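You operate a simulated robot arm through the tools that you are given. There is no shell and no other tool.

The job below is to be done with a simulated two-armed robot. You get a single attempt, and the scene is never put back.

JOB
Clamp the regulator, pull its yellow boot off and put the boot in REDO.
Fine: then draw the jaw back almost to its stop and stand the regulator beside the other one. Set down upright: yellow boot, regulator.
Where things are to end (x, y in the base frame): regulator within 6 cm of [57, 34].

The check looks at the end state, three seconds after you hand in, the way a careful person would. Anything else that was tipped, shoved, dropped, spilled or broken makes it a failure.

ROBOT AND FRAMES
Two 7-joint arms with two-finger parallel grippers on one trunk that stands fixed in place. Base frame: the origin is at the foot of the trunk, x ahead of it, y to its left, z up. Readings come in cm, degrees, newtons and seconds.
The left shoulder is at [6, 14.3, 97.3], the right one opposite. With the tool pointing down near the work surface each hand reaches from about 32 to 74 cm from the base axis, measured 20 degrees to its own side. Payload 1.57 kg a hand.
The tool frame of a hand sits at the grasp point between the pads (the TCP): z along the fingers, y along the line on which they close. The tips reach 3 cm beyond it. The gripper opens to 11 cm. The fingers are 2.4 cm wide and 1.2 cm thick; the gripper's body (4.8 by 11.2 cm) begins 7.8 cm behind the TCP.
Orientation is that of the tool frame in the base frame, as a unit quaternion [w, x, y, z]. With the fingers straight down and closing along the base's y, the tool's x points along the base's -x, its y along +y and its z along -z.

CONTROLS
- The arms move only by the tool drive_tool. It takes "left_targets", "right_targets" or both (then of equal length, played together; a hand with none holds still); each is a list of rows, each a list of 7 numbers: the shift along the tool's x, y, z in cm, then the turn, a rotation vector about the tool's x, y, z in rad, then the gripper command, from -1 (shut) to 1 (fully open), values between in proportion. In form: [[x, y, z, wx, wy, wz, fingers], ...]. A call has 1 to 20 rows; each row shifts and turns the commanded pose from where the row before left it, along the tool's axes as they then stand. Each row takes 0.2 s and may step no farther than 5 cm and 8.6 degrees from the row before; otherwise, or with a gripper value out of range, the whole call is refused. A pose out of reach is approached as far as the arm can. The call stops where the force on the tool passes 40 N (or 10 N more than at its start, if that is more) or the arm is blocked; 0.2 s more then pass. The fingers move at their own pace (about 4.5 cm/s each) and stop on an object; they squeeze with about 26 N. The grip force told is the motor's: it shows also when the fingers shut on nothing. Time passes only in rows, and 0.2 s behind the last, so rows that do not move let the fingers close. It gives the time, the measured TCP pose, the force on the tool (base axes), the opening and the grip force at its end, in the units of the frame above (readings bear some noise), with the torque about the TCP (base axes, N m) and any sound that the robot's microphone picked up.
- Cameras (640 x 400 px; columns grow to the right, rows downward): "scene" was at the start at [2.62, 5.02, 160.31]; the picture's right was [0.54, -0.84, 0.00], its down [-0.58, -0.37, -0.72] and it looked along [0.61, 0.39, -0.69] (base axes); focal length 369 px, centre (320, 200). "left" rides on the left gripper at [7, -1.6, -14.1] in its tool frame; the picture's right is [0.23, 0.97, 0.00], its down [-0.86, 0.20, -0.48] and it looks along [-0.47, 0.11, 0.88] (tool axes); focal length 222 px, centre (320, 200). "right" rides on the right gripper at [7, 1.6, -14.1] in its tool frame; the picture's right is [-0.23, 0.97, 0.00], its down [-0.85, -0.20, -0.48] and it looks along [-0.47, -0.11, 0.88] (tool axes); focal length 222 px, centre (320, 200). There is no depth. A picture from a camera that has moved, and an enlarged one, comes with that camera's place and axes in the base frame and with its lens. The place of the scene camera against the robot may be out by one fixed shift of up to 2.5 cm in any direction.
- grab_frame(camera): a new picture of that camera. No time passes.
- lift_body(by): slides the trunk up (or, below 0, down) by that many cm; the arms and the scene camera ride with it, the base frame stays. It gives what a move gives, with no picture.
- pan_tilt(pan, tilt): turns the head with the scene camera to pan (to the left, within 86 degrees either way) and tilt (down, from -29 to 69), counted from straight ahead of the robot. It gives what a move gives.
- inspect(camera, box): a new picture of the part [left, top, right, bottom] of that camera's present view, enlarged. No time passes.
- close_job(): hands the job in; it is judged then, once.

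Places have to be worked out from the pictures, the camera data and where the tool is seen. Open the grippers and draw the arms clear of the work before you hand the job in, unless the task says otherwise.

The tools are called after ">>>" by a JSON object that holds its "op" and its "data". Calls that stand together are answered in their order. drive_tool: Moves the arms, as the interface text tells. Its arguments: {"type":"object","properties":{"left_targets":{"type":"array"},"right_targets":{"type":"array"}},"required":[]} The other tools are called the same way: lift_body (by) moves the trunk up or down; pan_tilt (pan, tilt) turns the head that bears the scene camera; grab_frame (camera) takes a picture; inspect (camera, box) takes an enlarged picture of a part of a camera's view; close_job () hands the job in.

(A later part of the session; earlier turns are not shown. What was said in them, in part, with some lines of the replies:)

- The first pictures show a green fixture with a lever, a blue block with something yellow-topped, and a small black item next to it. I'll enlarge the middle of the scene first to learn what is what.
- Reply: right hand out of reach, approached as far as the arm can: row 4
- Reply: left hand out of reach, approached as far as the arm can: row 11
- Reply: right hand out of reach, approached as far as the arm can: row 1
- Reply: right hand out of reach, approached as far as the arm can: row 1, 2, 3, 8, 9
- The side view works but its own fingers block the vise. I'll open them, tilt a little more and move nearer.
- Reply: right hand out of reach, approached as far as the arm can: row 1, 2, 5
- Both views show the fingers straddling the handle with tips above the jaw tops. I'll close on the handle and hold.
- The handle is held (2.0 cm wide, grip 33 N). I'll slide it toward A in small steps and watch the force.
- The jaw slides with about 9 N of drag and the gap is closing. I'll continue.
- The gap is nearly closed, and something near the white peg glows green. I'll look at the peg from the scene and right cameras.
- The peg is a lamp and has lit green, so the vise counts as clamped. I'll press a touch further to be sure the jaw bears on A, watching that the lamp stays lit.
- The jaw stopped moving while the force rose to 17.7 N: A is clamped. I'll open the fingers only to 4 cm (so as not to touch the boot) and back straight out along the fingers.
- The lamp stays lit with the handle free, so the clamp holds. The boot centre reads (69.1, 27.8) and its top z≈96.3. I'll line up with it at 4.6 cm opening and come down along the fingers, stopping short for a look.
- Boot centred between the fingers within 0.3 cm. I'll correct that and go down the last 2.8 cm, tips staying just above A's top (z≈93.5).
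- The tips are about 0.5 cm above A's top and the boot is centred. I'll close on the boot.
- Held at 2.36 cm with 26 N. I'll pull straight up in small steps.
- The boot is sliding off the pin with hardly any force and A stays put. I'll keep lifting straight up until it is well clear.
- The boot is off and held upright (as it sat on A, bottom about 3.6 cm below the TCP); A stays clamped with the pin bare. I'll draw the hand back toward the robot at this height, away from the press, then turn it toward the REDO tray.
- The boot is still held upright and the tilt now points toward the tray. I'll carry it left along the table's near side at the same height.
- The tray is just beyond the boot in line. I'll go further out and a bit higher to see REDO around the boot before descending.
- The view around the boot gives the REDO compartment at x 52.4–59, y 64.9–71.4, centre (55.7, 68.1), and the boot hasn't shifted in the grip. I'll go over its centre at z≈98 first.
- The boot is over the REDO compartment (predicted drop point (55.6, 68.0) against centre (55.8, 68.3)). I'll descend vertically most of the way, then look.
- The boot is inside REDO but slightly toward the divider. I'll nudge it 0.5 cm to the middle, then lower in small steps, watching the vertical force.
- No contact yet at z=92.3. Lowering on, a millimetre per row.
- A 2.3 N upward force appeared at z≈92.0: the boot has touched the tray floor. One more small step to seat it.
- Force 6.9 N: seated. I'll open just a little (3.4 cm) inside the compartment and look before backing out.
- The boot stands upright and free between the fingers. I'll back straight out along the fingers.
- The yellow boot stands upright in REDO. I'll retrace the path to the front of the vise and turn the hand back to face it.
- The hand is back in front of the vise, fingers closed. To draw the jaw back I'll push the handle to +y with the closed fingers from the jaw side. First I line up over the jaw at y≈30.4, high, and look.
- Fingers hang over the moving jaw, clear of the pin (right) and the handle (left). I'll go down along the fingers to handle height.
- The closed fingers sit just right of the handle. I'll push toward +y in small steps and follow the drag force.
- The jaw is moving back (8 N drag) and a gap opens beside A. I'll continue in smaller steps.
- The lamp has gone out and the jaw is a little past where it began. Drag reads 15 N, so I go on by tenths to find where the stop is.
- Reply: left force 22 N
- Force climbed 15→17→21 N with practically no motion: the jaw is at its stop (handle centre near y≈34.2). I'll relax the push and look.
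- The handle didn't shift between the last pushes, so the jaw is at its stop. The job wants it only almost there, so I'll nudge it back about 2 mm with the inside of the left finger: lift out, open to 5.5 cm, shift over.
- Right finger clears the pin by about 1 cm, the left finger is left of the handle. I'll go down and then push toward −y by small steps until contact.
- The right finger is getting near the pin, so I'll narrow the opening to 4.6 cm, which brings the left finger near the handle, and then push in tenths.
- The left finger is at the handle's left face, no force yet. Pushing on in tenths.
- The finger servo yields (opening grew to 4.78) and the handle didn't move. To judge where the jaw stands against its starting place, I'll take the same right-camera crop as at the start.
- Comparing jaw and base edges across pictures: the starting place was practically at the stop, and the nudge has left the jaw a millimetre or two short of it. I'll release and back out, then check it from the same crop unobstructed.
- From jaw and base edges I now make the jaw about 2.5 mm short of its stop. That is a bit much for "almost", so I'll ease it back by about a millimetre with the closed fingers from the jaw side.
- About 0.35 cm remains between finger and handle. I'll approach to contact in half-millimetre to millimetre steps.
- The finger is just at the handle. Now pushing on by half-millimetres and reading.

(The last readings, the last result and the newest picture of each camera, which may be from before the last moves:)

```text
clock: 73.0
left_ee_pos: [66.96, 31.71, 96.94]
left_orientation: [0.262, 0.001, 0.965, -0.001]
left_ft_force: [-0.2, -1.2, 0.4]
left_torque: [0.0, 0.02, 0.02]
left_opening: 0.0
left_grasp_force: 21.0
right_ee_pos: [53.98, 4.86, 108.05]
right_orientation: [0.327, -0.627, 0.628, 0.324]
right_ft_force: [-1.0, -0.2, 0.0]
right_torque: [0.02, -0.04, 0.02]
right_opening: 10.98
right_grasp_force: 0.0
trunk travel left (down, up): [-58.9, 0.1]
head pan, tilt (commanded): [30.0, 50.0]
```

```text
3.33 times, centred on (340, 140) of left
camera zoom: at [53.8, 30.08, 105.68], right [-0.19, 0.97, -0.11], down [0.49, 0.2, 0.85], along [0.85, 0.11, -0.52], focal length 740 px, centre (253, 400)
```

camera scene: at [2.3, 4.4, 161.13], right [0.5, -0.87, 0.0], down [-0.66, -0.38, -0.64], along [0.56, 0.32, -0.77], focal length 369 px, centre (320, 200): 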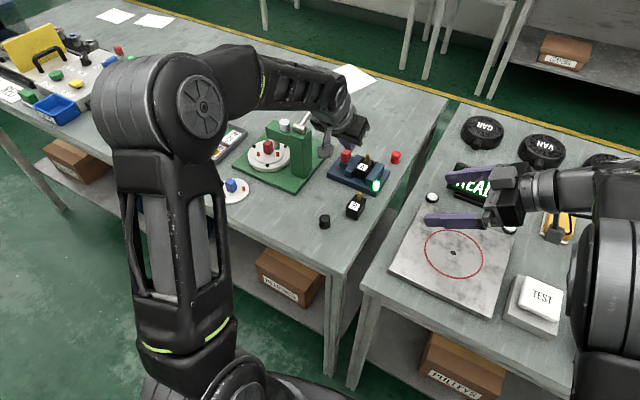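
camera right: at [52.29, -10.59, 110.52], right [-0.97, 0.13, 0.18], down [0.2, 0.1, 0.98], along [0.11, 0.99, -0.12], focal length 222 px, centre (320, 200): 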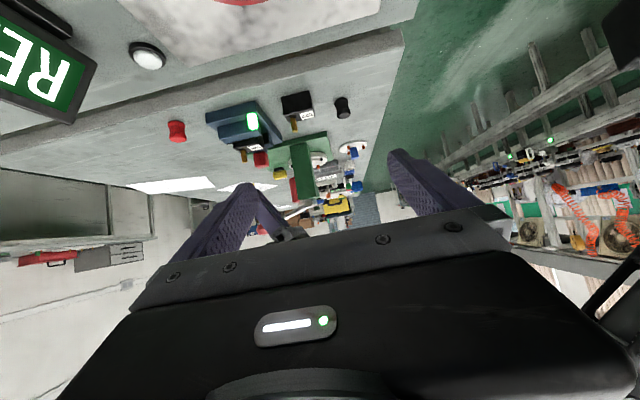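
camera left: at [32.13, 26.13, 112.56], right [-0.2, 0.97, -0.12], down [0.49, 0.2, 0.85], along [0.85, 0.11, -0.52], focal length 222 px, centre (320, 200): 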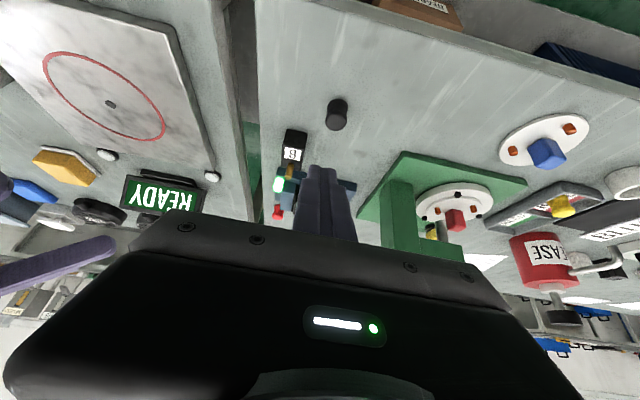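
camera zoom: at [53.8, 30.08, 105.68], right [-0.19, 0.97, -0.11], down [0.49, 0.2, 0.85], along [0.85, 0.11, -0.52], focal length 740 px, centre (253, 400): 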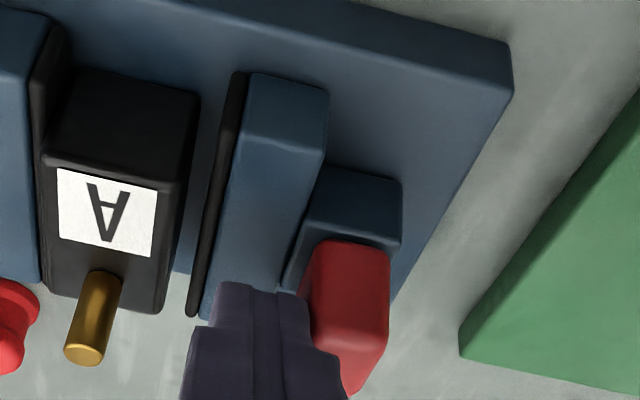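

Vision shows the jaw still about 2.5 mm short of the stop, with the finger just making contact. I'll push on by a millimetre at a time, comparing base edge and riser edge each time.

>>> {"op": "drive_tool", "data": {"left_targets": [[0, 0.08, 0, 0, 0, 0, -1], [0, 0.08, 0, 0, 0, 0, -1], [0, 0, 0, 0, 0, 0, -1]]}}

>>> {"op": "inspect", "data": {"camera": "left", "box": [260, 80, 420, 200]}}

```text
clock: 73.8
left_ee_pos: [66.98, 31.86, 97.01]
left_orientation: [0.261, 0.001, 0.965, 0.0]
left_ft_force: [2.6, -4.9, -0.5]
left_torque: [-0.06, -0.04, -0.06]
left_opening: 0.02
left_grasp_force: 21.0
right_ee_pos: [54.09, 4.76, 107.85]
right_orientation: [0.327, -0.627, 0.628, 0.325]
right_ft_force: [0.2, -0.7, 1.1]
right_torque: [0.01, -0.01, 0.01]
right_opening: 10.97
right_grasp_force: 0.0
trunk travel left (down, up): [-58.9, 0.1]
head pan, tilt (commanded): [30.0, 50.0]
```

```text
3.33 times, centred on (340, 140) of left
camera zoom: at [53.8, 30.22, 105.67], right [-0.19, 0.97, -0.11], down [0.49, 0.2, 0.85], along [0.85, 0.11, -0.52], focal length 740 px, centre (253, 400)
```

zoom: 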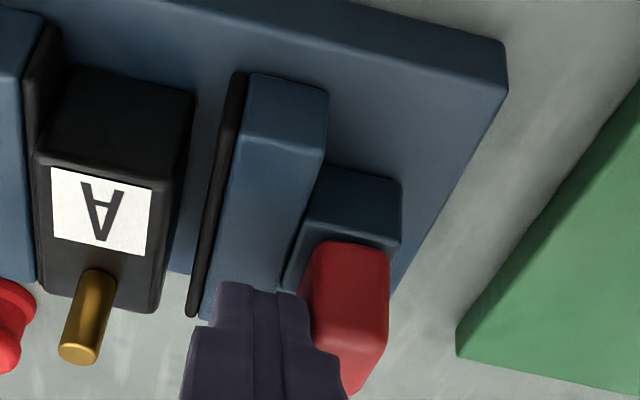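

The jaw now moves with the finger; I make it about 2 mm short. One more small push.

>>> {"op": "drive_tool", "data": {"left_targets": [[0, 0.09, 0, 0, 0, 0, -1], [0, 0, 0, 0, 0, 0, -1]]}}

>>> {"op": "inspect", "data": {"camera": "left", "box": [260, 80, 420, 200]}}

```text
clock: 74.4
left_ee_pos: [67.0, 31.94, 96.91]
left_orientation: [0.261, 0.001, 0.965, 0.001]
left_ft_force: [1.4, -4.7, 0.4]
left_torque: [-0.06, -0.03, -0.03]
left_opening: 0.0
left_grasp_force: 21.1
right_ee_pos: [53.98, 4.93, 107.99]
right_orientation: [0.328, -0.627, 0.628, 0.325]
right_ft_force: [-0.6, 0.8, -0.2]
right_torque: [-0.01, -0.01, -0.02]
right_opening: 11.0
right_grasp_force: 0.1
trunk travel left (down, up): [-58.9, 0.1]
head pan, tilt (commanded): [30.0, 50.0]
```

```text
3.33 times, centred on (340, 140) of left
camera zoom: at [53.8, 30.32, 105.67], right [-0.2, 0.97, -0.11], down [0.49, 0.2, 0.85], along [0.85, 0.11, -0.52], focal length 740 px, centre (253, 400)
```

zoom: 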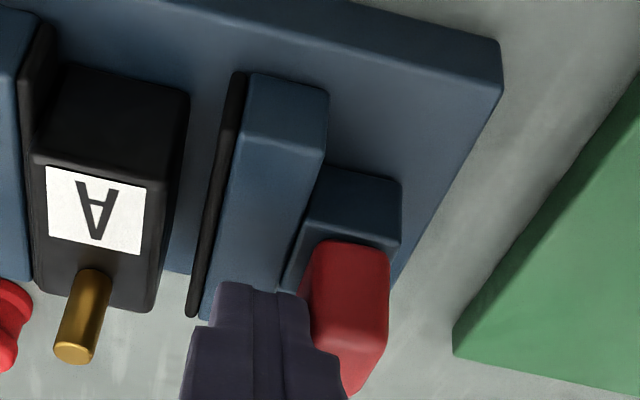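

By the edges the jaw is now about 1 mm short of the stop (drag steady at 5 N, not at the stop). That's where I leave it; withdrawing the fingers sideways, then up.

>>> {"op": "drive_tool", "data": {"left_targets": [[0, -0.25, 0, 0, 0, 0, -1], [0, -0.25, 0, 0, 0, 0, -1], [0, 0, -2, 0, 0, 0, -1], [0, 0, -2.5, 0, 0, 0, -1], [0, 0, -2.5, 0, 0, 0, -1], [0, 0, 0, 0, 0, 0, -1]]}}

>>> {"op": "inspect", "data": {"camera": "left", "box": [200, 60, 440, 220]}}

>>> {"op": "inspect", "data": {"camera": "right", "box": [195, 90, 285, 180]}}

```text
clock: 75.8
left_ee_pos: [63.48, 31.4, 102.91]
left_orientation: [0.263, 0.001, 0.965, 0.0]
left_ft_force: [1.2, 0.4, -0.5]
left_torque: [0.04, -0.03, 0.02]
left_opening: 0.0
left_grasp_force: 21.3
right_ee_pos: [54.03, 4.91, 107.92]
right_orientation: [0.327, -0.627, 0.628, 0.324]
right_ft_force: [0.0, 0.1, 0.3]
right_torque: [-0.01, 0.0, -0.01]
right_opening: 11.01
right_grasp_force: 0.2
trunk travel left (down, up): [-58.9, 0.1]
head pan, tilt (commanded): [30.0, 50.0]
```

```text
2.50 times, centred on (320, 140) of left
camera zoom: at [50.34, 29.77, 111.67], right [-0.2, 0.97, -0.11], down [0.5, 0.2, 0.85], along [0.85, 0.11, -0.52], focal length 555 px, centre (320, 350)
```

zoom: 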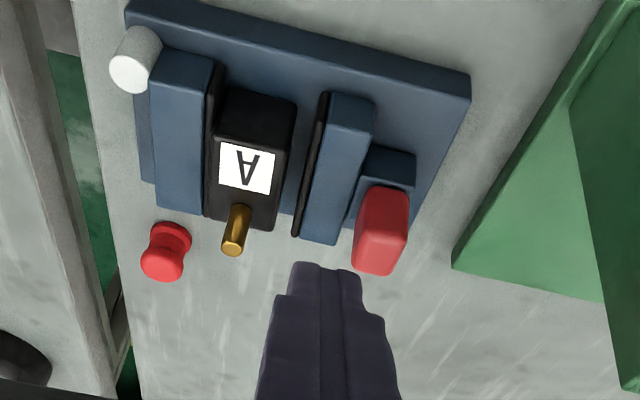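

```text
4.44 times, centred on (240, 135) of right
camera zoom: at [52.32, -10.6, 110.5], right [-0.97, 0.13, 0.18], down [0.2, 0.1, 0.98], along [0.11, 0.99, -0.12], focal length 987 px, centre (676, 489)
```

zoom: 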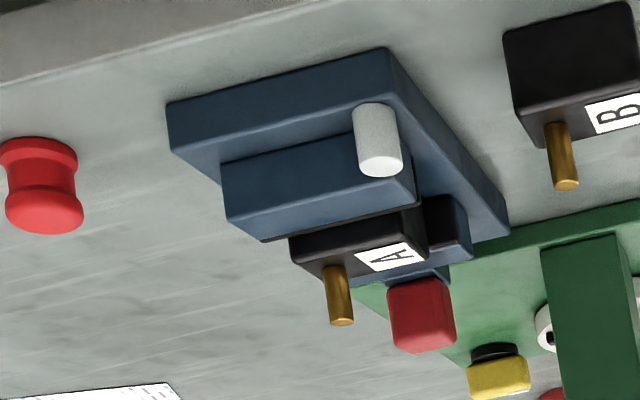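

The handle and jaw match the starting picture again, and A is free with a gap on its left. Its pin reads (69.2, 27.8). There is no room for fingers beside A, so I'll lift it by the pin: line up above it first.

>>> {"op": "drive_tool", "data": {"left_targets": [[-0.4, -1.8, 0.12, 0, 0, 0, -0.36], [-0.4, -1.83, 0.12, 0, 0, 0, -0.36], [0, 0, 2.2, 0, 0, 0, -0.36], [0, 0, 2.2, 0, 0, 0, -0.36], [0, 0, 0, 0, 0, 0, -0.36]]}}

>>> {"op": "inspect", "data": {"camera": "left", "box": [200, 80, 440, 240]}}

>>> {"op": "inspect", "data": {"camera": "right", "box": [195, 100, 285, 180]}}

```text
clock: 77.0
left_ee_pos: [66.13, 27.77, 99.53]
left_orientation: [0.263, 0.001, 0.965, 0.0]
left_ft_force: [0.7, 0.0, 0.3]
left_torque: [0.05, 0.02, -0.03]
left_opening: 3.54
left_grasp_force: 0.0
right_ee_pos: [53.99, 4.97, 107.88]
right_orientation: [0.327, -0.627, 0.628, 0.325]
right_ft_force: [0.5, 0.8, 0.2]
right_torque: [0.03, -0.02, -0.02]
right_opening: 10.99
right_grasp_force: 0.0
trunk travel left (down, up): [-58.9, 0.1]
head pan, tilt (commanded): [30.0, 50.0]
```

```text
2.50 times, centred on (320, 160) of left
camera zoom: at [53.09, 26.17, 108.23], right [-0.19, 0.97, -0.11], down [0.49, 0.2, 0.85], along [0.85, 0.11, -0.52], focal length 555 px, centre (320, 300)
```

zoom: 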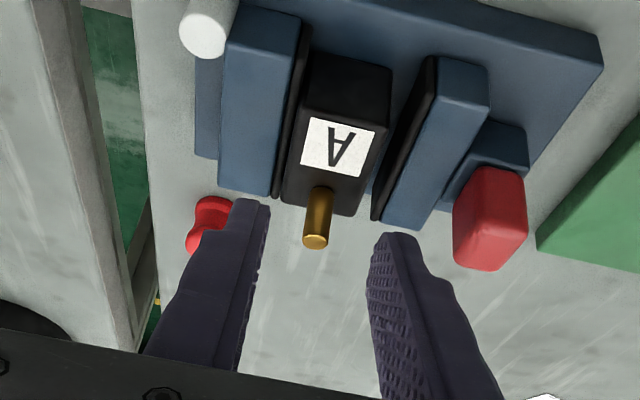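

```text
5.00 times, centred on (240, 140) of right
camera zoom: at [52.26, -10.6, 110.53], right [-0.97, 0.13, 0.18], down [0.2, 0.1, 0.98], along [0.11, 0.99, -0.12], focal length 1111 px, centre (720, 500)
```

zoom: 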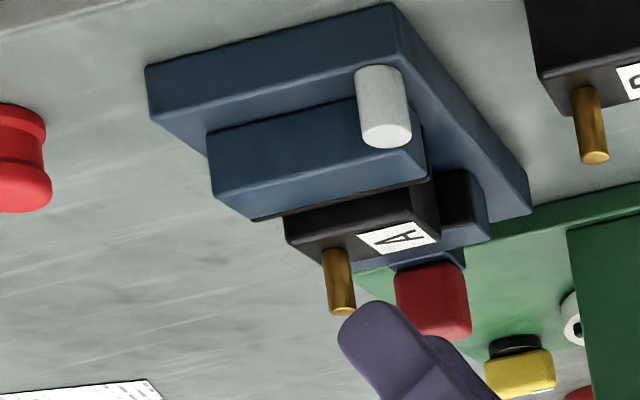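

Pin reads (69.2, 27.85), midway between the fingers. Going down the last 3 cm, tips to stay just above A's top.

>>> {"op": "drive_tool", "data": {"left_targets": [[-0.12, 0.08, 1.5, 0, 0, 0, -0.36], [-0.13, 0, 1.6, 0, 0, 0, -0.36], [0, 0, 0, 0, 0, 0, -0.36]]}}

>>> {"op": "inspect", "data": {"camera": "left", "box": [200, 80, 440, 240]}}

>>> {"op": "inspect", "data": {"camera": "right", "box": [195, 100, 285, 180]}}

```text
clock: 77.8
left_ee_pos: [67.91, 27.92, 96.96]
left_orientation: [0.263, 0.0, 0.965, 0.0]
left_ft_force: [1.1, 0.1, -0.1]
left_torque: [0.02, 0.02, 0.01]
left_opening: 3.52
left_grasp_force: 0.1
right_ee_pos: [54.11, 4.82, 107.94]
right_orientation: [0.327, -0.627, 0.628, 0.325]
right_ft_force: [-0.4, 0.1, 0.1]
right_torque: [0.01, -0.01, -0.02]
right_opening: 11.02
right_grasp_force: 0.1
trunk travel left (down, up): [-58.9, 0.1]
head pan, tilt (commanded): [30.0, 50.0]
```

```text
2.50 times, centred on (320, 160) of left
camera zoom: at [54.78, 26.25, 105.63], right [-0.2, 0.97, -0.11], down [0.49, 0.2, 0.85], along [0.85, 0.11, -0.52], focal length 555 px, centre (320, 300)
```

zoom: 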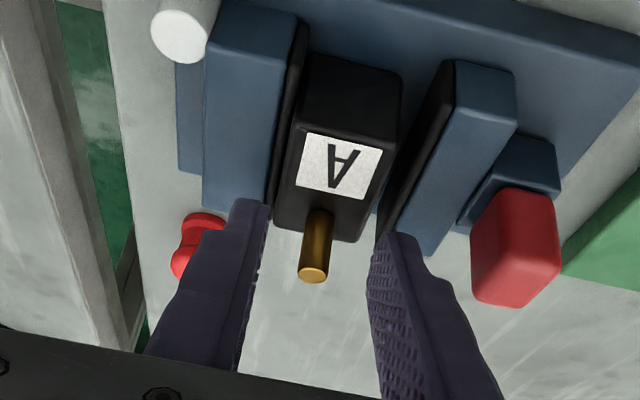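

```text
5.00 times, centred on (240, 140) of right
camera zoom: at [52.27, -10.6, 110.53], right [-0.97, 0.13, 0.18], down [0.2, 0.1, 0.98], along [0.11, 0.99, -0.12], focal length 1111 px, centre (720, 500)
```

zoom: 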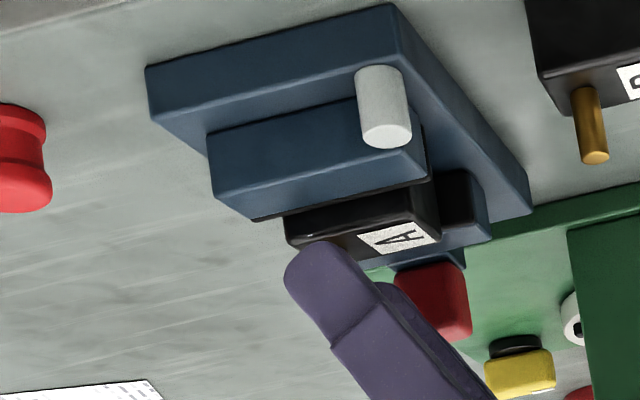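

The pin is centred between the fingers. Closing on it.

>>> {"op": "drive_tool", "data": {"left_targets": [[0, 0, 0, 0, 0, 0, -0.7], [0, 0, 0, 0, 0, 0, -0.85], [0, 0, 0, 0, 0, 0, -1], [0, 0, 0, 0, 0, 0, -1], [0, 0, 0, 0, 0, 0, -1]]}}

>>> {"op": "drive_tool", "data": {"left_targets": [[-0.1, 0, -0.173, 0, 0, 0, -1], [-0.1, 0, -0.173, 0, 0, 0, -1], [-0.1, 0, -0.173, 0, 0, 0, -1], [0, 0, 0, 0, 0, 0, -1]]}}

>>> {"op": "inspect", "data": {"camera": "left", "box": [200, 80, 440, 240]}}

>>> {"op": "inspect", "data": {"camera": "right", "box": [195, 100, 285, 180]}}

```text
clock: 79.0
left_ee_pos: [67.88, 27.84, 96.93]
left_orientation: [0.263, 0.001, 0.965, -0.001]
left_ft_force: [-0.6, -0.7, 2.1]
left_torque: [-0.12, 0.0, -0.03]
left_opening: 0.89
left_grasp_force: 26.1
right_ee_pos: [54.03, 4.85, 107.89]
right_orientation: [0.328, -0.626, 0.629, 0.324]
right_ft_force: [0.2, 0.3, 0.4]
right_torque: [-0.03, 0.02, -0.02]
right_opening: 10.99
right_grasp_force: 0.1
trunk travel left (down, up): [-58.9, 0.1]
head pan, tilt (commanded): [30.0, 50.0]
```

```text
clock: 80.0
left_ee_pos: [67.96, 27.95, 97.43]
left_orientation: [0.262, 0.001, 0.965, -0.001]
left_ft_force: [0.2, 0.4, 0.1]
left_torque: [-0.02, 0.0, -0.01]
left_opening: 0.87
left_grasp_force: 26.5
right_ee_pos: [54.1, 4.91, 108.01]
right_orientation: [0.327, -0.627, 0.628, 0.325]
right_ft_force: [-0.1, -0.5, 0.0]
right_torque: [-0.01, -0.01, -0.04]
right_opening: 11.0
right_grasp_force: 0.1
trunk travel left (down, up): [-58.9, 0.1]
head pan, tilt (commanded): [30.0, 50.0]
```

```text
2.50 times, centred on (320, 160) of left
camera zoom: at [54.85, 26.38, 106.22], right [-0.2, 0.97, -0.11], down [0.5, 0.2, 0.85], along [0.85, 0.11, -0.52], focal length 555 px, centre (320, 300)
```

zoom: 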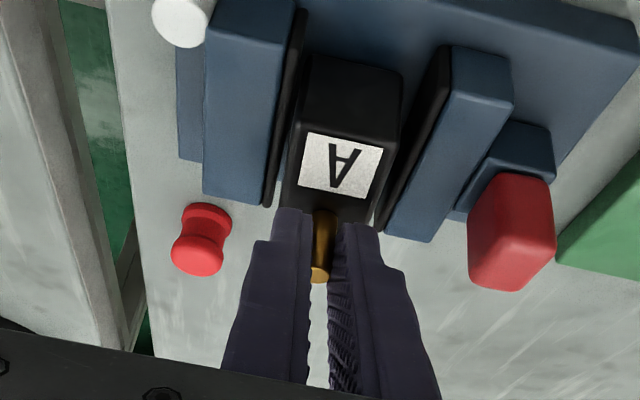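

```text
5.00 times, centred on (240, 140) of right
camera zoom: at [52.3, -10.59, 110.52], right [-0.97, 0.13, 0.18], down [0.2, 0.1, 0.98], along [0.11, 0.99, -0.12], focal length 1111 px, centre (720, 500)
```

zoom: 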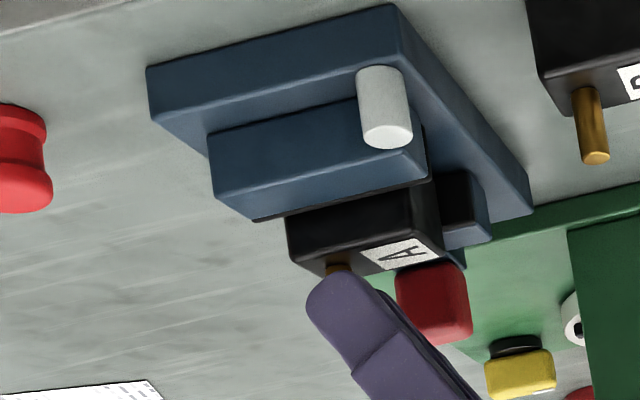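

A comes up with the hand, level. I'll lift on slowly, well above jaws and handle.

>>> {"op": "drive_tool", "data": {"left_targets": [[-0.2, 0, -0.345, 0, 0, 0, -1], [-0.25, 0, -0.43, 0, 0, 0, -1], [-0.25, 0, -0.43, 0, 0, 0, -1], [-0.25, 0, -0.43, 0, 0, 0, -1], [-0.25, 0, -0.43, 0, 0, 0, -1], [-0.25, 0, -0.43, 0, 0, 0, -1], [-0.25, 0, -0.43, 0, 0, 0, -1], [-0.25, 0, -0.43, 0, 0, 0, -1], [-0.25, 0, -0.43, 0, 0, 0, -1], [-0.25, 0, -0.43, 0, 0, 0, -1], [0, 0, 0, 0, 0, 0, -1]]}}

>>> {"op": "inspect", "data": {"camera": "left", "box": [200, 80, 440, 240]}}

>>> {"op": "inspect", "data": {"camera": "right", "box": [195, 100, 325, 230]}}

```text
clock: 82.4
left_ee_pos: [68.22, 27.78, 102.27]
left_orientation: [0.262, 0.001, 0.965, 0.0]
left_ft_force: [0.2, -0.1, -1.1]
left_torque: [0.01, 0.01, -0.02]
left_opening: 0.86
left_grasp_force: 25.7
right_ee_pos: [54.0, 4.97, 107.88]
right_orientation: [0.327, -0.627, 0.627, 0.326]
right_ft_force: [-0.3, 0.7, 0.6]
right_torque: [0.02, -0.02, 0.01]
right_opening: 11.0
right_grasp_force: 0.1
trunk travel left (down, up): [-58.9, 0.1]
head pan, tilt (commanded): [30.0, 50.0]
```

```text
2.50 times, centred on (320, 160) of left
camera zoom: at [55.03, 26.23, 111.04], right [-0.2, 0.97, -0.11], down [0.5, 0.2, 0.85], along [0.85, 0.11, -0.52], focal length 555 px, centre (320, 300)
```

zoom: 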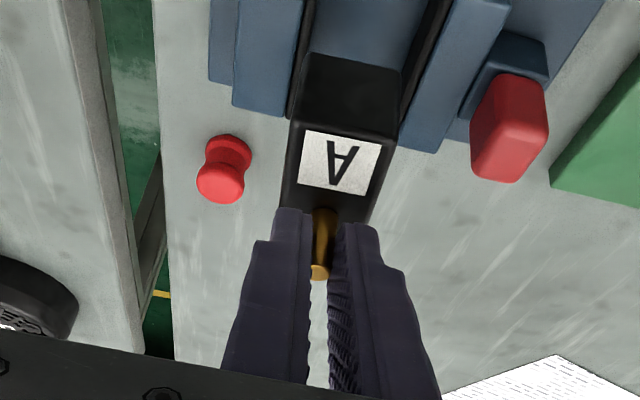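

```text
3.08 times, centred on (260, 165) of right
camera zoom: at [52.3, -10.59, 110.52], right [-0.97, 0.13, 0.18], down [0.2, 0.1, 0.98], along [0.11, 0.99, -0.12], focal length 684 px, centre (505, 308)
```

zoom: 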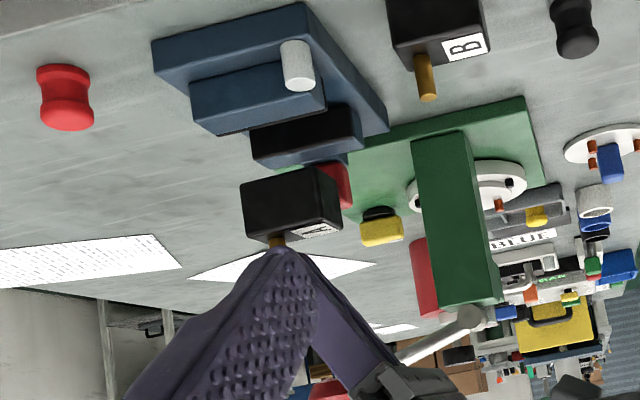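

A hangs level, bottom near z≈95.4, clear of everything. I'll bring it toward the robot, then diagonally over the target next to B.

>>> {"op": "drive_tool", "data": {"left_targets": [[0.86, 0, -0.505, 0, 0, 0, -1], [1.294, 0, -0.758, 0, 0, 0, -1], [1.294, 0, -0.758, 0, 0, 0, -1], [1.294, 0, -0.758, 0, 0, 0, -1], [1.1, 1.4, -0.645, 0, 0, 0, -1], [1.1, 1.4, -0.645, 0, 0, 0, -1], [1.1, 1.4, -0.645, 0, 0, 0, -1], [1.1, 1.4, -0.645, 0, 0, 0, -1], [0, 0, 0, 0, 0, 0, -1]]}}

>>> {"op": "grab_frame", "data": {"camera": "left"}}

>>> {"op": "inspect", "data": {"camera": "left", "box": [200, 60, 440, 220]}}

>>> {"op": "inspect", "data": {"camera": "right", "box": [195, 80, 385, 230]}}

>>> {"op": "grab_frame", "data": {"camera": "scene"}}

```text
clock: 84.4
left_ee_pos: [57.45, 33.47, 102.16]
left_orientation: [0.262, 0.0, 0.965, 0.0]
left_ft_force: [-0.3, 0.3, -1.0]
left_torque: [0.02, -0.03, -0.01]
left_opening: 0.85
left_grasp_force: 26.0
right_ee_pos: [54.06, 4.81, 107.97]
right_orientation: [0.327, -0.627, 0.628, 0.325]
right_ft_force: [-0.1, -0.4, 0.8]
right_torque: [-0.04, -0.03, -0.03]
right_opening: 10.96
right_grasp_force: 0.1
trunk travel left (down, up): [-58.9, 0.1]
head pan, tilt (commanded): [30.0, 50.0]
```

```text
taken
camera left: at [44.4, 31.81, 110.91], right [-0.19, 0.97, -0.11], down [0.5, 0.2, 0.85], along [0.85, 0.11, -0.52], focal length 222 px, centre (320, 200)
```

left: 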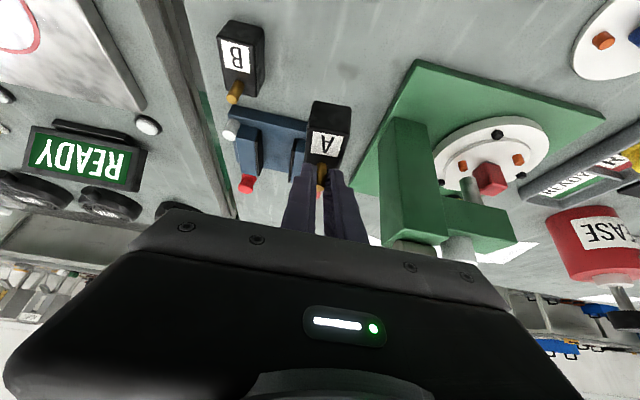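

```text
2.50 times, centred on (320, 140) of left
camera zoom: at [44.4, 31.81, 110.91], right [-0.19, 0.97, -0.11], down [0.5, 0.2, 0.85], along [0.85, 0.11, -0.52], focal length 555 px, centre (320, 350)
```

zoom: 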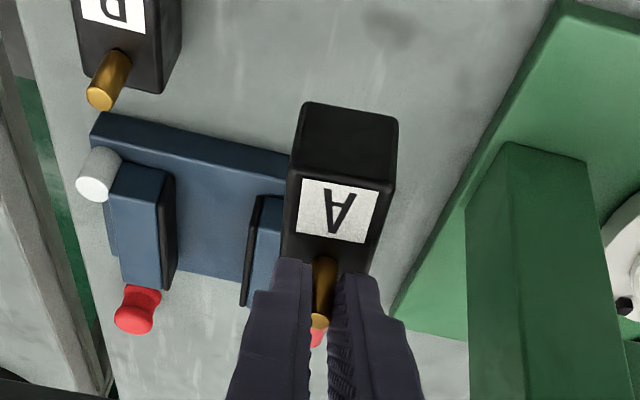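

```text
2.67 times, centred on (290, 155) of right
camera zoom: at [52.31, -10.61, 110.51], right [-0.97, 0.13, 0.18], down [0.2, 0.1, 0.98], along [0.11, 0.99, -0.12], focal length 592 px, centre (400, 320)
```

zoom: 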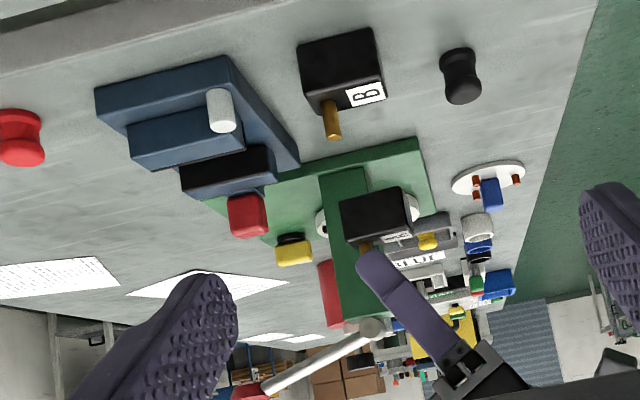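

```text
taken
camera scene: at [2.42, 4.4, 161.13], right [0.5, -0.87, 0.0], down [-0.66, -0.38, -0.64], along [0.56, 0.32, -0.77], focal length 369 px, centre (320, 200)
```

scene: 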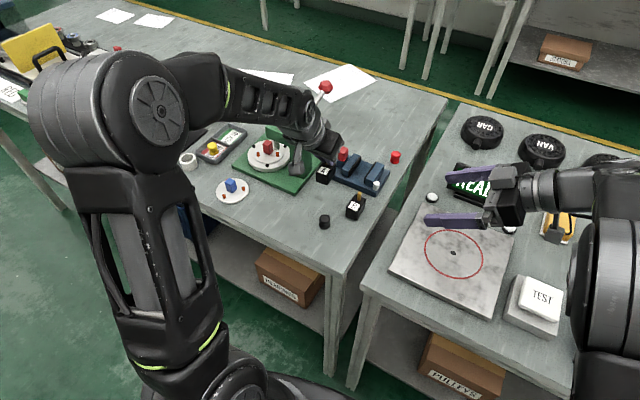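

A is over about (57.2, 33.4), B's centre near (56.6, 24.6), nothing underneath. I'll lower most of the way and then go by small steps.

>>> {"op": "drive_tool", "data": {"left_targets": [[0.505, 0, 0.863, 0, 0, 0, -1], [0.607, 0, 1.035, 0, 0, 0, -1], [0.607, 0, 1.035, 0, 0, 0, -1], [0.607, 0, 1.035, 0, 0, 0, -1], [0.607, 0, 1.035, 0, 0, 0, -1], [0, 0, 0, 0, 0, 0, -1]]}}

>>> {"op": "inspect", "data": {"camera": "right", "box": [255, 80, 385, 190]}}

>>> {"op": "inspect", "data": {"camera": "left", "box": [200, 60, 440, 220]}}

```text
clock: 85.8
left_ee_pos: [57.51, 33.68, 96.5]
left_orientation: [0.262, 0.001, 0.965, 0.0]
left_ft_force: [-0.1, -0.3, -1.8]
left_torque: [-0.04, -0.01, 0.04]
left_opening: 0.86
left_grasp_force: 26.7
right_ee_pos: [54.06, 4.97, 107.89]
right_orientation: [0.328, -0.626, 0.628, 0.324]
right_ft_force: [-0.7, 0.5, -0.4]
right_torque: [0.0, 0.01, -0.06]
right_opening: 11.02
right_grasp_force: 0.0
trunk travel left (down, up): [-58.9, 0.1]
head pan, tilt (commanded): [30.0, 50.0]
```

```text
3.64 times, centred on (320, 135) of right
camera zoom: at [52.27, -10.6, 110.53], right [-0.97, 0.13, 0.18], down [0.2, 0.1, 0.98], along [0.11, 0.99, -0.12], focal length 808 px, centre (320, 436)
```

zoom: 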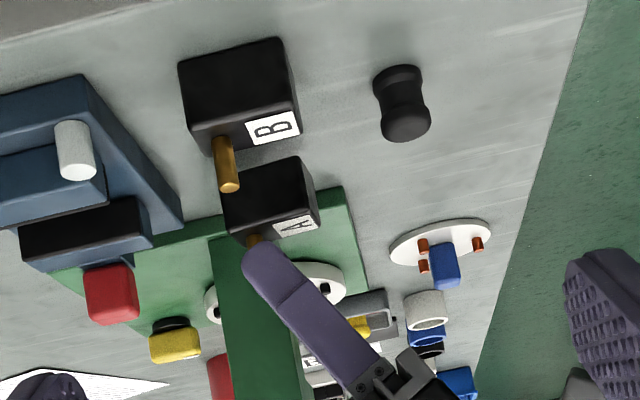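

```text
2.50 times, centred on (320, 140) of left
camera zoom: at [44.43, 31.98, 105.19], right [-0.2, 0.97, -0.11], down [0.5, 0.2, 0.85], along [0.85, 0.11, -0.52], focal length 555 px, centre (320, 350)
```

zoom: 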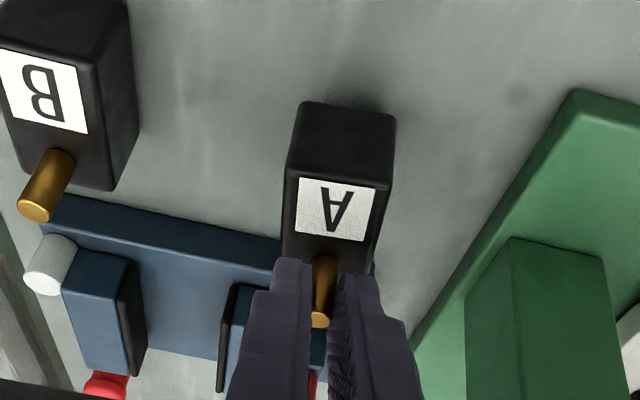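

A is about 1.4 cm above the table and level. Lowering in smaller steps now.

>>> {"op": "drive_tool", "data": {"left_targets": [[0.152, 0, 0.259, 0, 0, 0, -1], [0.152, 0, 0.259, 0, 0, 0, -1], [0.152, 0, 0.259, 0, 0, 0, -1], [0, 0, 0, 0, 0, 0, -1]]}}

>>> {"op": "drive_tool", "data": {"left_targets": [[0.051, 0, 0.086, 0, 0, 0, -1], [0.051, 0, 0.086, 0, 0, 0, -1], [0, 0, 0, 0, 0, 0, -1]]}}

>>> {"op": "inspect", "data": {"camera": "right", "box": [255, 80, 385, 190]}}

```text
clock: 86.8
left_ee_pos: [57.65, 33.61, 95.59]
left_orientation: [0.262, 0.0, 0.965, 0.0]
left_ft_force: [0.4, -0.1, -0.8]
left_torque: [-0.02, 0.04, 0.0]
left_opening: 0.88
left_grasp_force: 26.3
right_ee_pos: [54.1, 4.9, 107.95]
right_orientation: [0.327, -0.627, 0.628, 0.325]
right_ft_force: [1.3, 0.5, 0.6]
right_torque: [0.03, -0.01, -0.03]
right_opening: 10.99
right_grasp_force: 0.1
trunk travel left (down, up): [-58.9, 0.1]
head pan, tilt (commanded): [30.0, 50.0]
```

```text
clock: 87.6
left_ee_pos: [57.59, 33.48, 95.44]
left_orientation: [0.262, 0.001, 0.965, 0.0]
left_ft_force: [0.8, 0.0, -0.9]
left_torque: [-0.02, -0.02, -0.02]
left_opening: 0.88
left_grasp_force: 26.3
right_ee_pos: [54.0, 4.83, 107.89]
right_orientation: [0.327, -0.627, 0.628, 0.325]
right_ft_force: [-0.2, -0.1, 0.3]
right_torque: [-0.01, 0.01, -0.01]
right_opening: 11.01
right_grasp_force: 0.0
trunk travel left (down, up): [-58.9, 0.1]
head pan, tilt (commanded): [30.0, 50.0]
```

```text
3.64 times, centred on (320, 135) of right
camera zoom: at [52.29, -10.59, 110.52], right [-0.97, 0.13, 0.18], down [0.2, 0.1, 0.98], along [0.11, 0.99, -0.12], focal length 808 px, centre (320, 436)
```

zoom: 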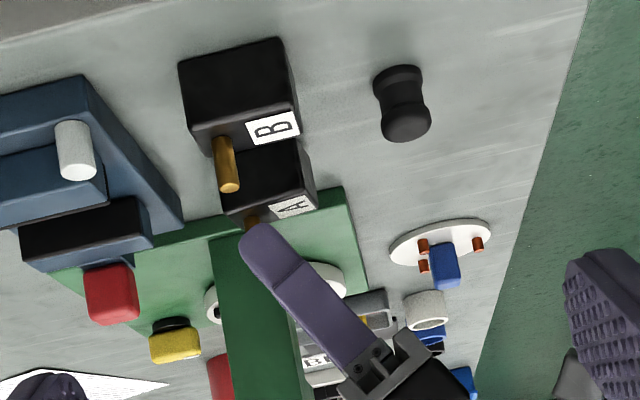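

Force still shows only the hanging weight. Continuing a millimetre per row until contact.

>>> {"op": "drive_tool", "data": {"left_targets": [[0.051, 0, 0.086, 0, 0, 0, -1], [0.051, 0, 0.086, 0, 0, 0, -1], [0, 0, 0, 0, 0, 0, -1]]}}

>>> {"op": "drive_tool", "data": {"left_targets": [[0.051, 0, 0.086, 0, 0, 0, -1], [0, 0, 0, 0, 0, 0, -1]]}}

>>> {"op": "drive_tool", "data": {"left_targets": [[0.051, 0, 0.086, 0, 0, 0, -1], [0, 0, 0, 0, 0, 0, -1]]}}

```text
clock: 88.4
left_ee_pos: [57.49, 33.54, 95.2]
left_orientation: [0.262, 0.0, 0.965, 0.0]
left_ft_force: [-0.1, -0.6, 4.6]
left_torque: [-0.09, 0.16, -0.05]
left_opening: 0.87
left_grasp_force: 25.7
right_ee_pos: [53.92, 4.8, 107.98]
right_orientation: [0.327, -0.627, 0.628, 0.324]
right_ft_force: [-0.2, -0.1, 0.1]
right_torque: [0.0, 0.0, 0.03]
right_opening: 11.01
right_grasp_force: 0.1
trunk travel left (down, up): [-58.9, 0.1]
head pan, tilt (commanded): [30.0, 50.0]
```

```text
clock: 89.0
left_ee_pos: [57.47, 33.56, 95.29]
left_orientation: [0.265, 0.001, 0.964, 0.001]
left_ft_force: [0.3, 1.7, 12.6]
left_torque: [-0.05, 0.15, -0.05]
left_opening: 0.87
left_grasp_force: 26.2
right_ee_pos: [53.93, 4.81, 107.94]
right_orientation: [0.328, -0.627, 0.628, 0.325]
right_ft_force: [0.9, -0.4, 0.2]
right_torque: [0.0, -0.03, 0.05]
right_opening: 10.99
right_grasp_force: 0.1
trunk travel left (down, up): [-58.9, 0.1]
head pan, tilt (commanded): [30.0, 50.0]
```

```text
clock: 89.6
left_ee_pos: [57.52, 33.62, 95.22]
left_orientation: [0.265, 0.001, 0.964, 0.001]
left_ft_force: [1.3, 4.6, 20.2]
left_torque: [0.27, -0.22, 0.05]
left_opening: 0.84
left_grasp_force: 25.7
right_ee_pos: [53.75, 4.9, 108.05]
right_orientation: [0.328, -0.626, 0.628, 0.324]
right_ft_force: [0.1, 0.1, 0.0]
right_torque: [-0.02, -0.01, 0.0]
right_opening: 11.01
right_grasp_force: 0.1
trunk travel left (down, up): [-58.9, 0.1]
head pan, tilt (commanded): [30.0, 50.0]
```

A is on the table (20 N now, more than needed). I'll ease up to a light touch and check that it stands flat before opening.

>>> {"op": "drive_tool", "data": {"left_targets": [[-0.051, 0, -0.086, 0, 0, 0, -1], [-0.041, 0, -0.069, 0, 0, 0, -1], [0, 0, 0, 0, 0, 0, -1]]}}

>>> {"op": "inspect", "data": {"camera": "right", "box": [255, 80, 385, 190]}}

>>> {"op": "inspect", "data": {"camera": "scene", "box": [290, 140, 390, 240]}}

>>> {"op": "inspect", "data": {"camera": "left", "box": [200, 60, 440, 220]}}

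```text
clock: 90.4
left_ee_pos: [57.52, 33.38, 95.21]
left_orientation: [0.261, 0.001, 0.965, 0.0]
left_ft_force: [2.8, 2.4, 11.8]
left_torque: [0.03, -0.52, 0.02]
left_opening: 0.88
left_grasp_force: 26.4
right_ee_pos: [53.92, 4.98, 107.87]
right_orientation: [0.328, -0.627, 0.628, 0.325]
right_ft_force: [0.1, -0.6, 0.3]
right_torque: [-0.03, 0.02, 0.01]
right_opening: 10.98
right_grasp_force: 0.0
trunk travel left (down, up): [-58.9, 0.1]
head pan, tilt (commanded): [30.0, 50.0]
```

```text
3.64 times, centred on (320, 135) of right
camera zoom: at [52.22, -10.63, 110.55], right [-0.97, 0.13, 0.18], down [0.2, 0.1, 0.98], along [0.11, 0.99, -0.12], focal length 808 px, centre (320, 436)
```

zoom: 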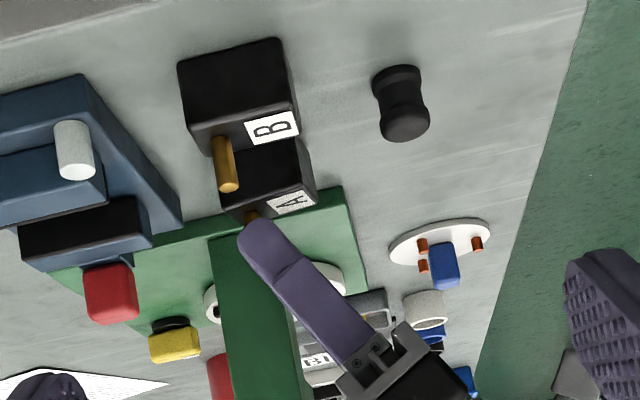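

```text
4.00 times, centred on (340, 190) of scene
camera zoom: at [2.29, 4.37, 161.13], right [0.5, -0.87, 0.0], down [-0.66, -0.38, -0.64], along [0.56, 0.32, -0.77], focal length 1475 px, centre (240, 240)
```

zoom: 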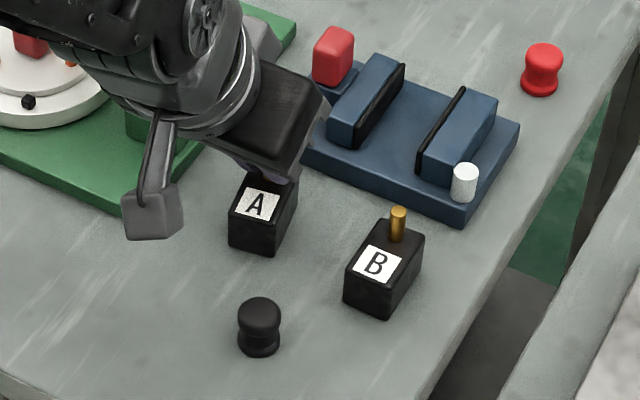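

```text
2.50 times, centred on (320, 140) of left
camera zoom: at [44.35, 31.84, 103.93], right [-0.19, 0.97, -0.11], down [0.5, 0.2, 0.85], along [0.85, 0.11, -0.52], focal length 555 px, centre (320, 350)
```

zoom: 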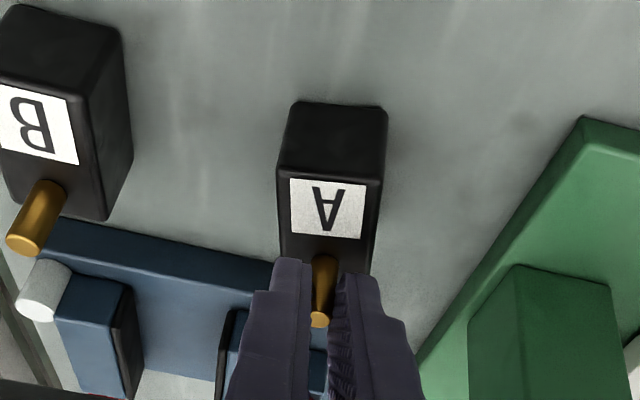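

A rests on the table beside B. I'll ease the remaining push and then open gently.

>>> {"op": "drive_tool", "data": {"left_targets": [[-0.051, 0, -0.086, 0, 0, 0, -1], [0, 0, 0, 0, 0, 0, -1]]}}

>>> {"op": "drive_tool", "data": {"left_targets": [[0, 0, 0, 0, 0, 0, -0.82], [0, 0, 0, 0, 0, 0, -0.7], [0, 0, 0, 0, 0, 0, -0.5], [0, 0, 0, 0, 0, 0, -0.5]]}}

>>> {"op": "inspect", "data": {"camera": "left", "box": [200, 60, 440, 220]}}

>>> {"op": "inspect", "data": {"camera": "right", "box": [255, 80, 385, 190]}}

```text
clock: 91.0
left_ee_pos: [57.35, 33.47, 95.16]
left_orientation: [0.26, 0.001, 0.965, -0.001]
left_ft_force: [1.8, 0.6, 4.2]
left_torque: [-0.03, -0.24, 0.02]
left_opening: 0.87
left_grasp_force: 25.9
right_ee_pos: [54.03, 4.89, 107.99]
right_orientation: [0.328, -0.627, 0.628, 0.325]
right_ft_force: [1.1, 1.1, 0.2]
right_torque: [-0.03, 0.02, 0.02]
right_opening: 11.01
right_grasp_force: 0.0
trunk travel left (down, up): [-58.9, 0.1]
head pan, tilt (commanded): [30.0, 50.0]
```

```text
clock: 92.0
left_ee_pos: [57.58, 33.55, 95.18]
left_orientation: [0.263, 0.0, 0.965, 0.0]
left_ft_force: [1.2, 1.0, -0.3]
left_torque: [0.0, 0.02, 0.02]
left_opening: 2.77
left_grasp_force: 0.1
right_ee_pos: [53.94, 5.0, 107.93]
right_orientation: [0.327, -0.627, 0.629, 0.324]
right_ft_force: [0.5, -0.2, 0.2]
right_torque: [0.03, -0.02, -0.01]
right_opening: 10.98
right_grasp_force: 0.2
trunk travel left (down, up): [-58.9, 0.1]
head pan, tilt (commanded): [30.0, 50.0]
```

```text
2.50 times, centred on (320, 140) of left
camera zoom: at [44.4, 31.92, 104.03], right [-0.2, 0.97, -0.11], down [0.5, 0.2, 0.85], along [0.85, 0.11, -0.52], focal length 555 px, centre (320, 350)
```

zoom: 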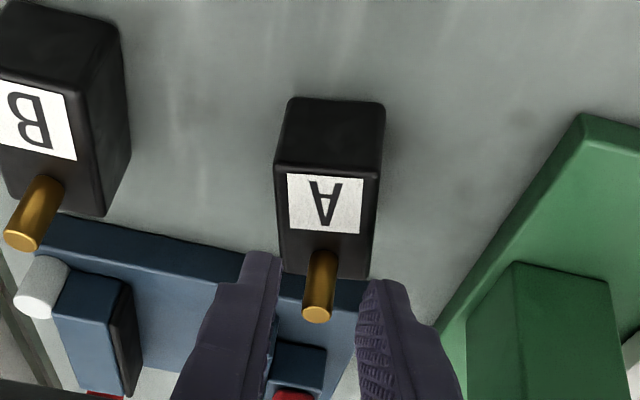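

```text
3.64 times, centred on (320, 135) of right
camera zoom: at [52.28, -10.59, 110.52], right [-0.97, 0.13, 0.18], down [0.2, 0.1, 0.98], along [0.11, 0.99, -0.12], focal length 808 px, centre (320, 436)
```

zoom: 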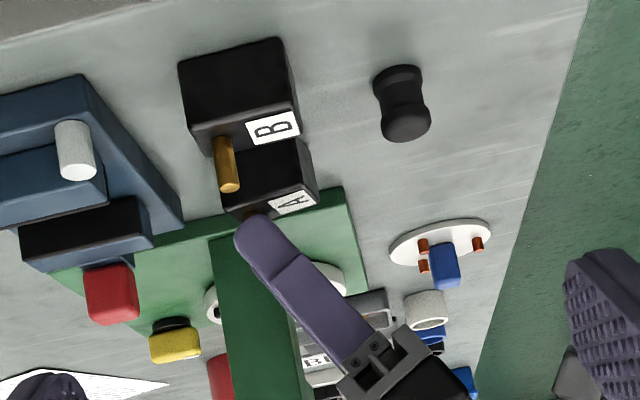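

A stands flat and free. I'll back the left hand straight out along its fingers.

>>> {"op": "drive_tool", "data": {"left_targets": [[0, 0, -1, 0, 0, 0, -0.5], [0, 0, -2, 0, 0, 0, -0.5], [0, 0, -3, 0, 0, 0, -0.5], [0, 0, -4, 0, 0, 0, -0.5], [0, 0, -4, 0, 0, 0, 0], [0, 0, 0, 0, 0, 0, 0]]}}

>>> {"op": "inspect", "data": {"camera": "left", "box": [200, 20, 440, 180]}}

>>> {"op": "grab_frame", "data": {"camera": "left"}}

>>> {"op": "inspect", "data": {"camera": "right", "box": [195, 80, 385, 230]}}

```text
clock: 93.4
left_ee_pos: [50.67, 33.53, 107.33]
left_orientation: [0.262, 0.0, 0.965, 0.0]
left_ft_force: [-0.2, 0.8, 0.2]
left_torque: [-0.03, 0.02, -0.04]
left_opening: 5.5
left_grasp_force: 0.0
right_ee_pos: [54.01, 5.0, 107.88]
right_orientation: [0.327, -0.627, 0.629, 0.324]
right_ft_force: [0.1, 0.4, 0.2]
right_torque: [-0.02, -0.01, 0.03]
right_opening: 10.98
right_grasp_force: 0.0
trunk travel left (down, up): [-58.9, 0.1]
head pan, tilt (commanded): [30.0, 50.0]
```

```text
2.50 times, centred on (320, 100) of left
camera zoom: at [37.5, 31.92, 116.02], right [-0.2, 0.97, -0.11], down [0.5, 0.2, 0.85], along [0.85, 0.11, -0.52], focal length 555 px, centre (320, 450)
```

zoom: 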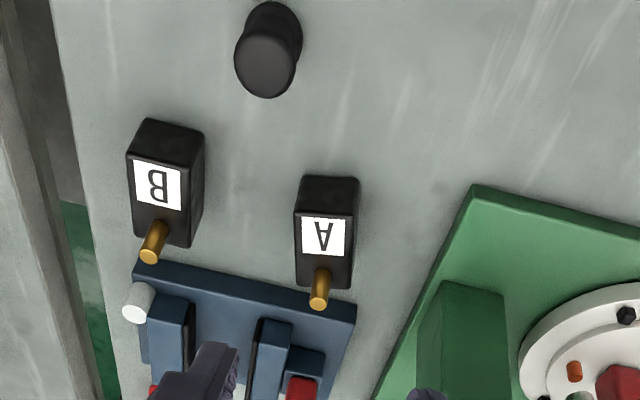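

```text
taken
camera left: at [37.5, 31.92, 116.02], right [-0.2, 0.97, -0.11], down [0.5, 0.2, 0.85], along [0.85, 0.11, -0.52], focal length 222 px, centre (320, 200)
```

left: 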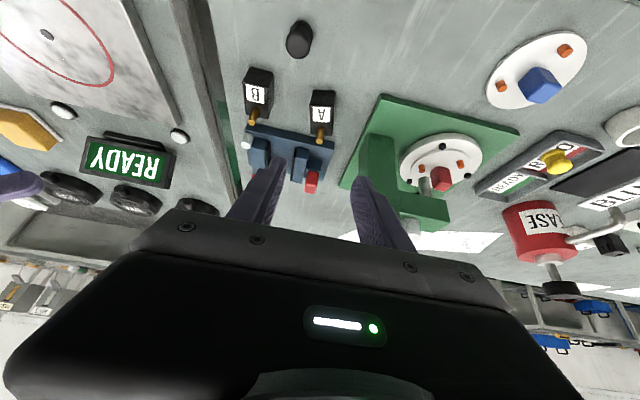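

```text
2.67 times, centred on (290, 155) of right
camera zoom: at [52.34, -10.59, 110.49], right [-0.97, 0.13, 0.18], down [0.2, 0.1, 0.98], along [0.11, 0.99, -0.12], focal length 592 px, centre (400, 320)
```

zoom: 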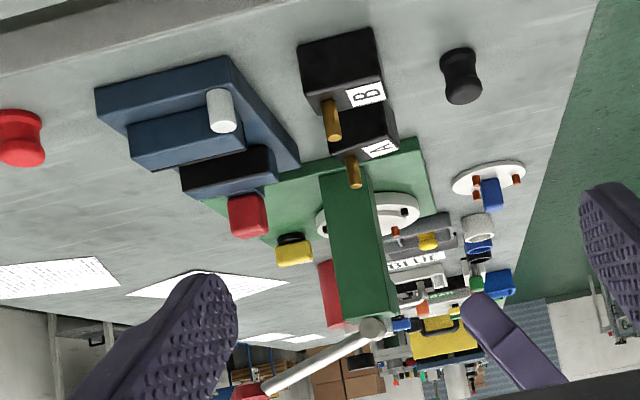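

Everything stands as wanted: A upright near (57, 33), B, the spare boots and vise undisturbed, the yellow boot in REDO. Now I draw both arms clear with grippers open.

>>> {"op": "drive_tool", "data": {"left_targets": [[4.3, 0, -2.52, 0, 0, 0, 0.5], [4.3, 0, -2.52, 0, 0, 0, 1], [4.3, 0, -2.52, 0, 0, 0, 1], [0, 0, -2, 0, 0.13, 0, 1], [0, 0, -2, 0, 0.13, 0, 1], [0, 0, 0, 0, 0.13, 0, 1], [0, 0, 0, 0, 0.13, 0, 1], [0, 0, 0, 0, 0, 0, 1]], "right_targets": [[0.56, 0, -3.68, 0, 0, 0, 1], [0.56, 0, -3.68, 0, 0, 0, 1], [0.56, 0, -3.68, 0, 0, 0, 1], [0, 4, 0, 0, 0.14, 0, 1], [0, 4, 0, 0, 0.14, 0, 1], [0, 0, 0, 0, 0.14, 0, 1], [0, 0, 0, 0, 0.14, 0, 1], [0, 0, 0, 0, 0, 0, 1]]}}

>>> {"op": "pan_tilt", "data": {"pan": 40, "tilt": 45}}

>>> {"op": "grab_frame", "data": {"camera": "scene"}}

>>> {"op": "grab_frame", "data": {"camera": "left"}}

```text
clock: 95.2
left_ee_pos: [33.6, 33.56, 110.81]
left_orientation: [0.005, 0.001, 1.0, 0.0]
left_ft_force: [0.1, -0.5, -0.5]
left_torque: [0.0, 0.01, 0.03]
left_opening: 11.01
left_grasp_force: 0.0
right_ee_pos: [42.39, -2.73, 113.7]
right_orientation: [0.141, -0.693, 0.693, 0.14]
right_ft_force: [1.1, 0.6, -0.1]
right_torque: [-0.02, -0.01, 0.02]
right_opening: 11.0
right_grasp_force: 0.1
right hand out of reach, approached as far as the arm can: row 1, 2, 3
trunk travel left (down, up): [-58.9, 0.1]
head pan, tilt (commanded): [30.0, 50.0]
```

```text
clock: 95.9
left_ee_pos: [33.61, 33.62, 110.95]
left_orientation: [0.005, 0.0, 1.0, -0.001]
left_ft_force: [-0.8, -0.4, -0.5]
left_torque: [-0.01, -0.03, -0.03]
left_opening: 11.0
left_grasp_force: 0.0
right_ee_pos: [42.31, -2.58, 113.62]
right_orientation: [-0.14, 0.693, -0.693, -0.14]
right_ft_force: [-0.7, 0.5, -0.5]
right_torque: [0.0, 0.01, 0.01]
right_opening: 10.99
right_grasp_force: 0.0
trunk travel left (down, up): [-58.9, 0.1]
head pan, tilt (commanded): [40.0, 45.0]
```

```text
taken
camera scene: at [1.93, 5.77, 161.82], right [0.64, -0.77, 0.0], down [-0.54, -0.45, -0.71], along [0.54, 0.45, -0.71], focal length 369 px, centre (320, 200)
```

scene: 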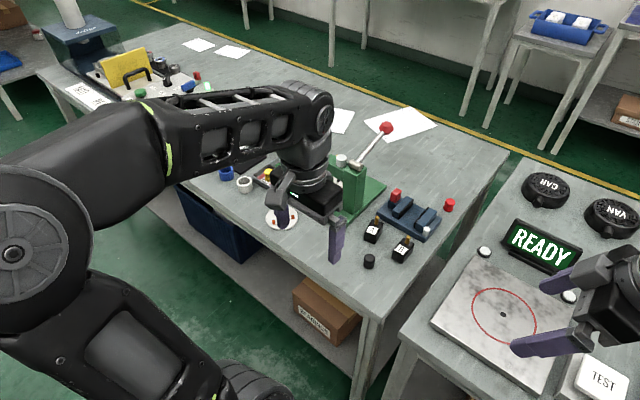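

```text
taken
camera left: at [26.62, 31.9, 125.03], right [-0.23, 0.97, 0.0], down [0.85, 0.2, 0.49], along [0.48, 0.11, -0.87], focal length 222 px, centre (320, 200)
```

left: 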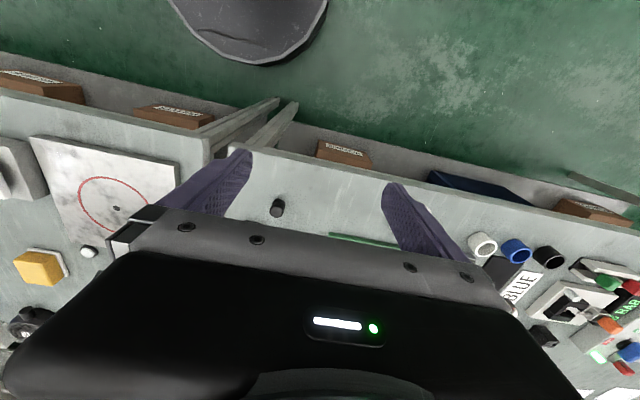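

Both hands are back, open and clear. A last enlarged look at the vise area and the tray.

>>> {"op": "inspect", "data": {"camera": "scene", "box": [340, 170, 470, 280]}}

>>> {"op": "inspect", "data": {"camera": "scene", "box": [200, 130, 330, 240]}}

```text
3.64 times, centred on (405, 225) of scene
camera zoom: at [1.93, 5.77, 161.82], right [0.64, -0.77, 0.0], down [-0.54, -0.45, -0.71], along [0.54, 0.45, -0.71], focal length 1341 px, centre (11, 109)
```

zoom: 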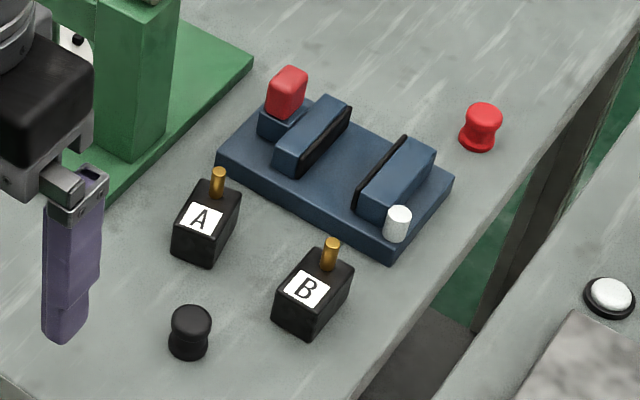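

```text
3.64 times, centred on (265, 185) of scene
camera zoom: at [1.93, 5.77, 161.82], right [0.64, -0.77, 0.0], down [-0.54, -0.45, -0.71], along [0.54, 0.45, -0.71], focal length 1341 px, centre (520, 254)
```

zoom: 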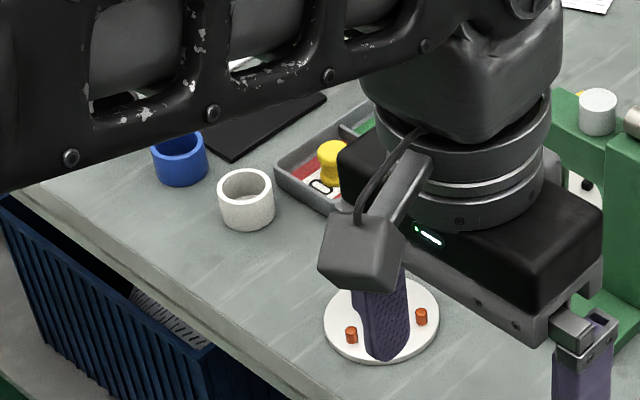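

A and B stand upright side by side, the jaw is drawn back just short of its stop, the yellow boot stands in REDO, and both arms are clear with open grippers. Handing in.

>>> {"op": "close_job", "data": {}}

```text
The job is handed in.
```

I've done all the steps and handed the job in; the result of the check hasn't come back.

- **Clamp:** I pushed the jaw against regulator A until it stopped moving. The lamp on the vise lit green and stayed lit after I let go.
- **Yellow boot:** it came off A's pin easily and now stands upright in the REDO compartment.
- **Jaw:** I drew it back until it hit its stop, then set it about 1 mm short. I judged that gap from the pictures, so it could be off by a millimetre or so.
- **Regulator A:** it stands upright beside B at about [57, 33], roughly 1 cm from the target of [57, 34]. Fingers wouldn't fit beside it in the vise, so I lifted it by its pin.

In the last pictures, B, the red and black boots and the vise were all in their places. Both arms are clear with the grippers open.
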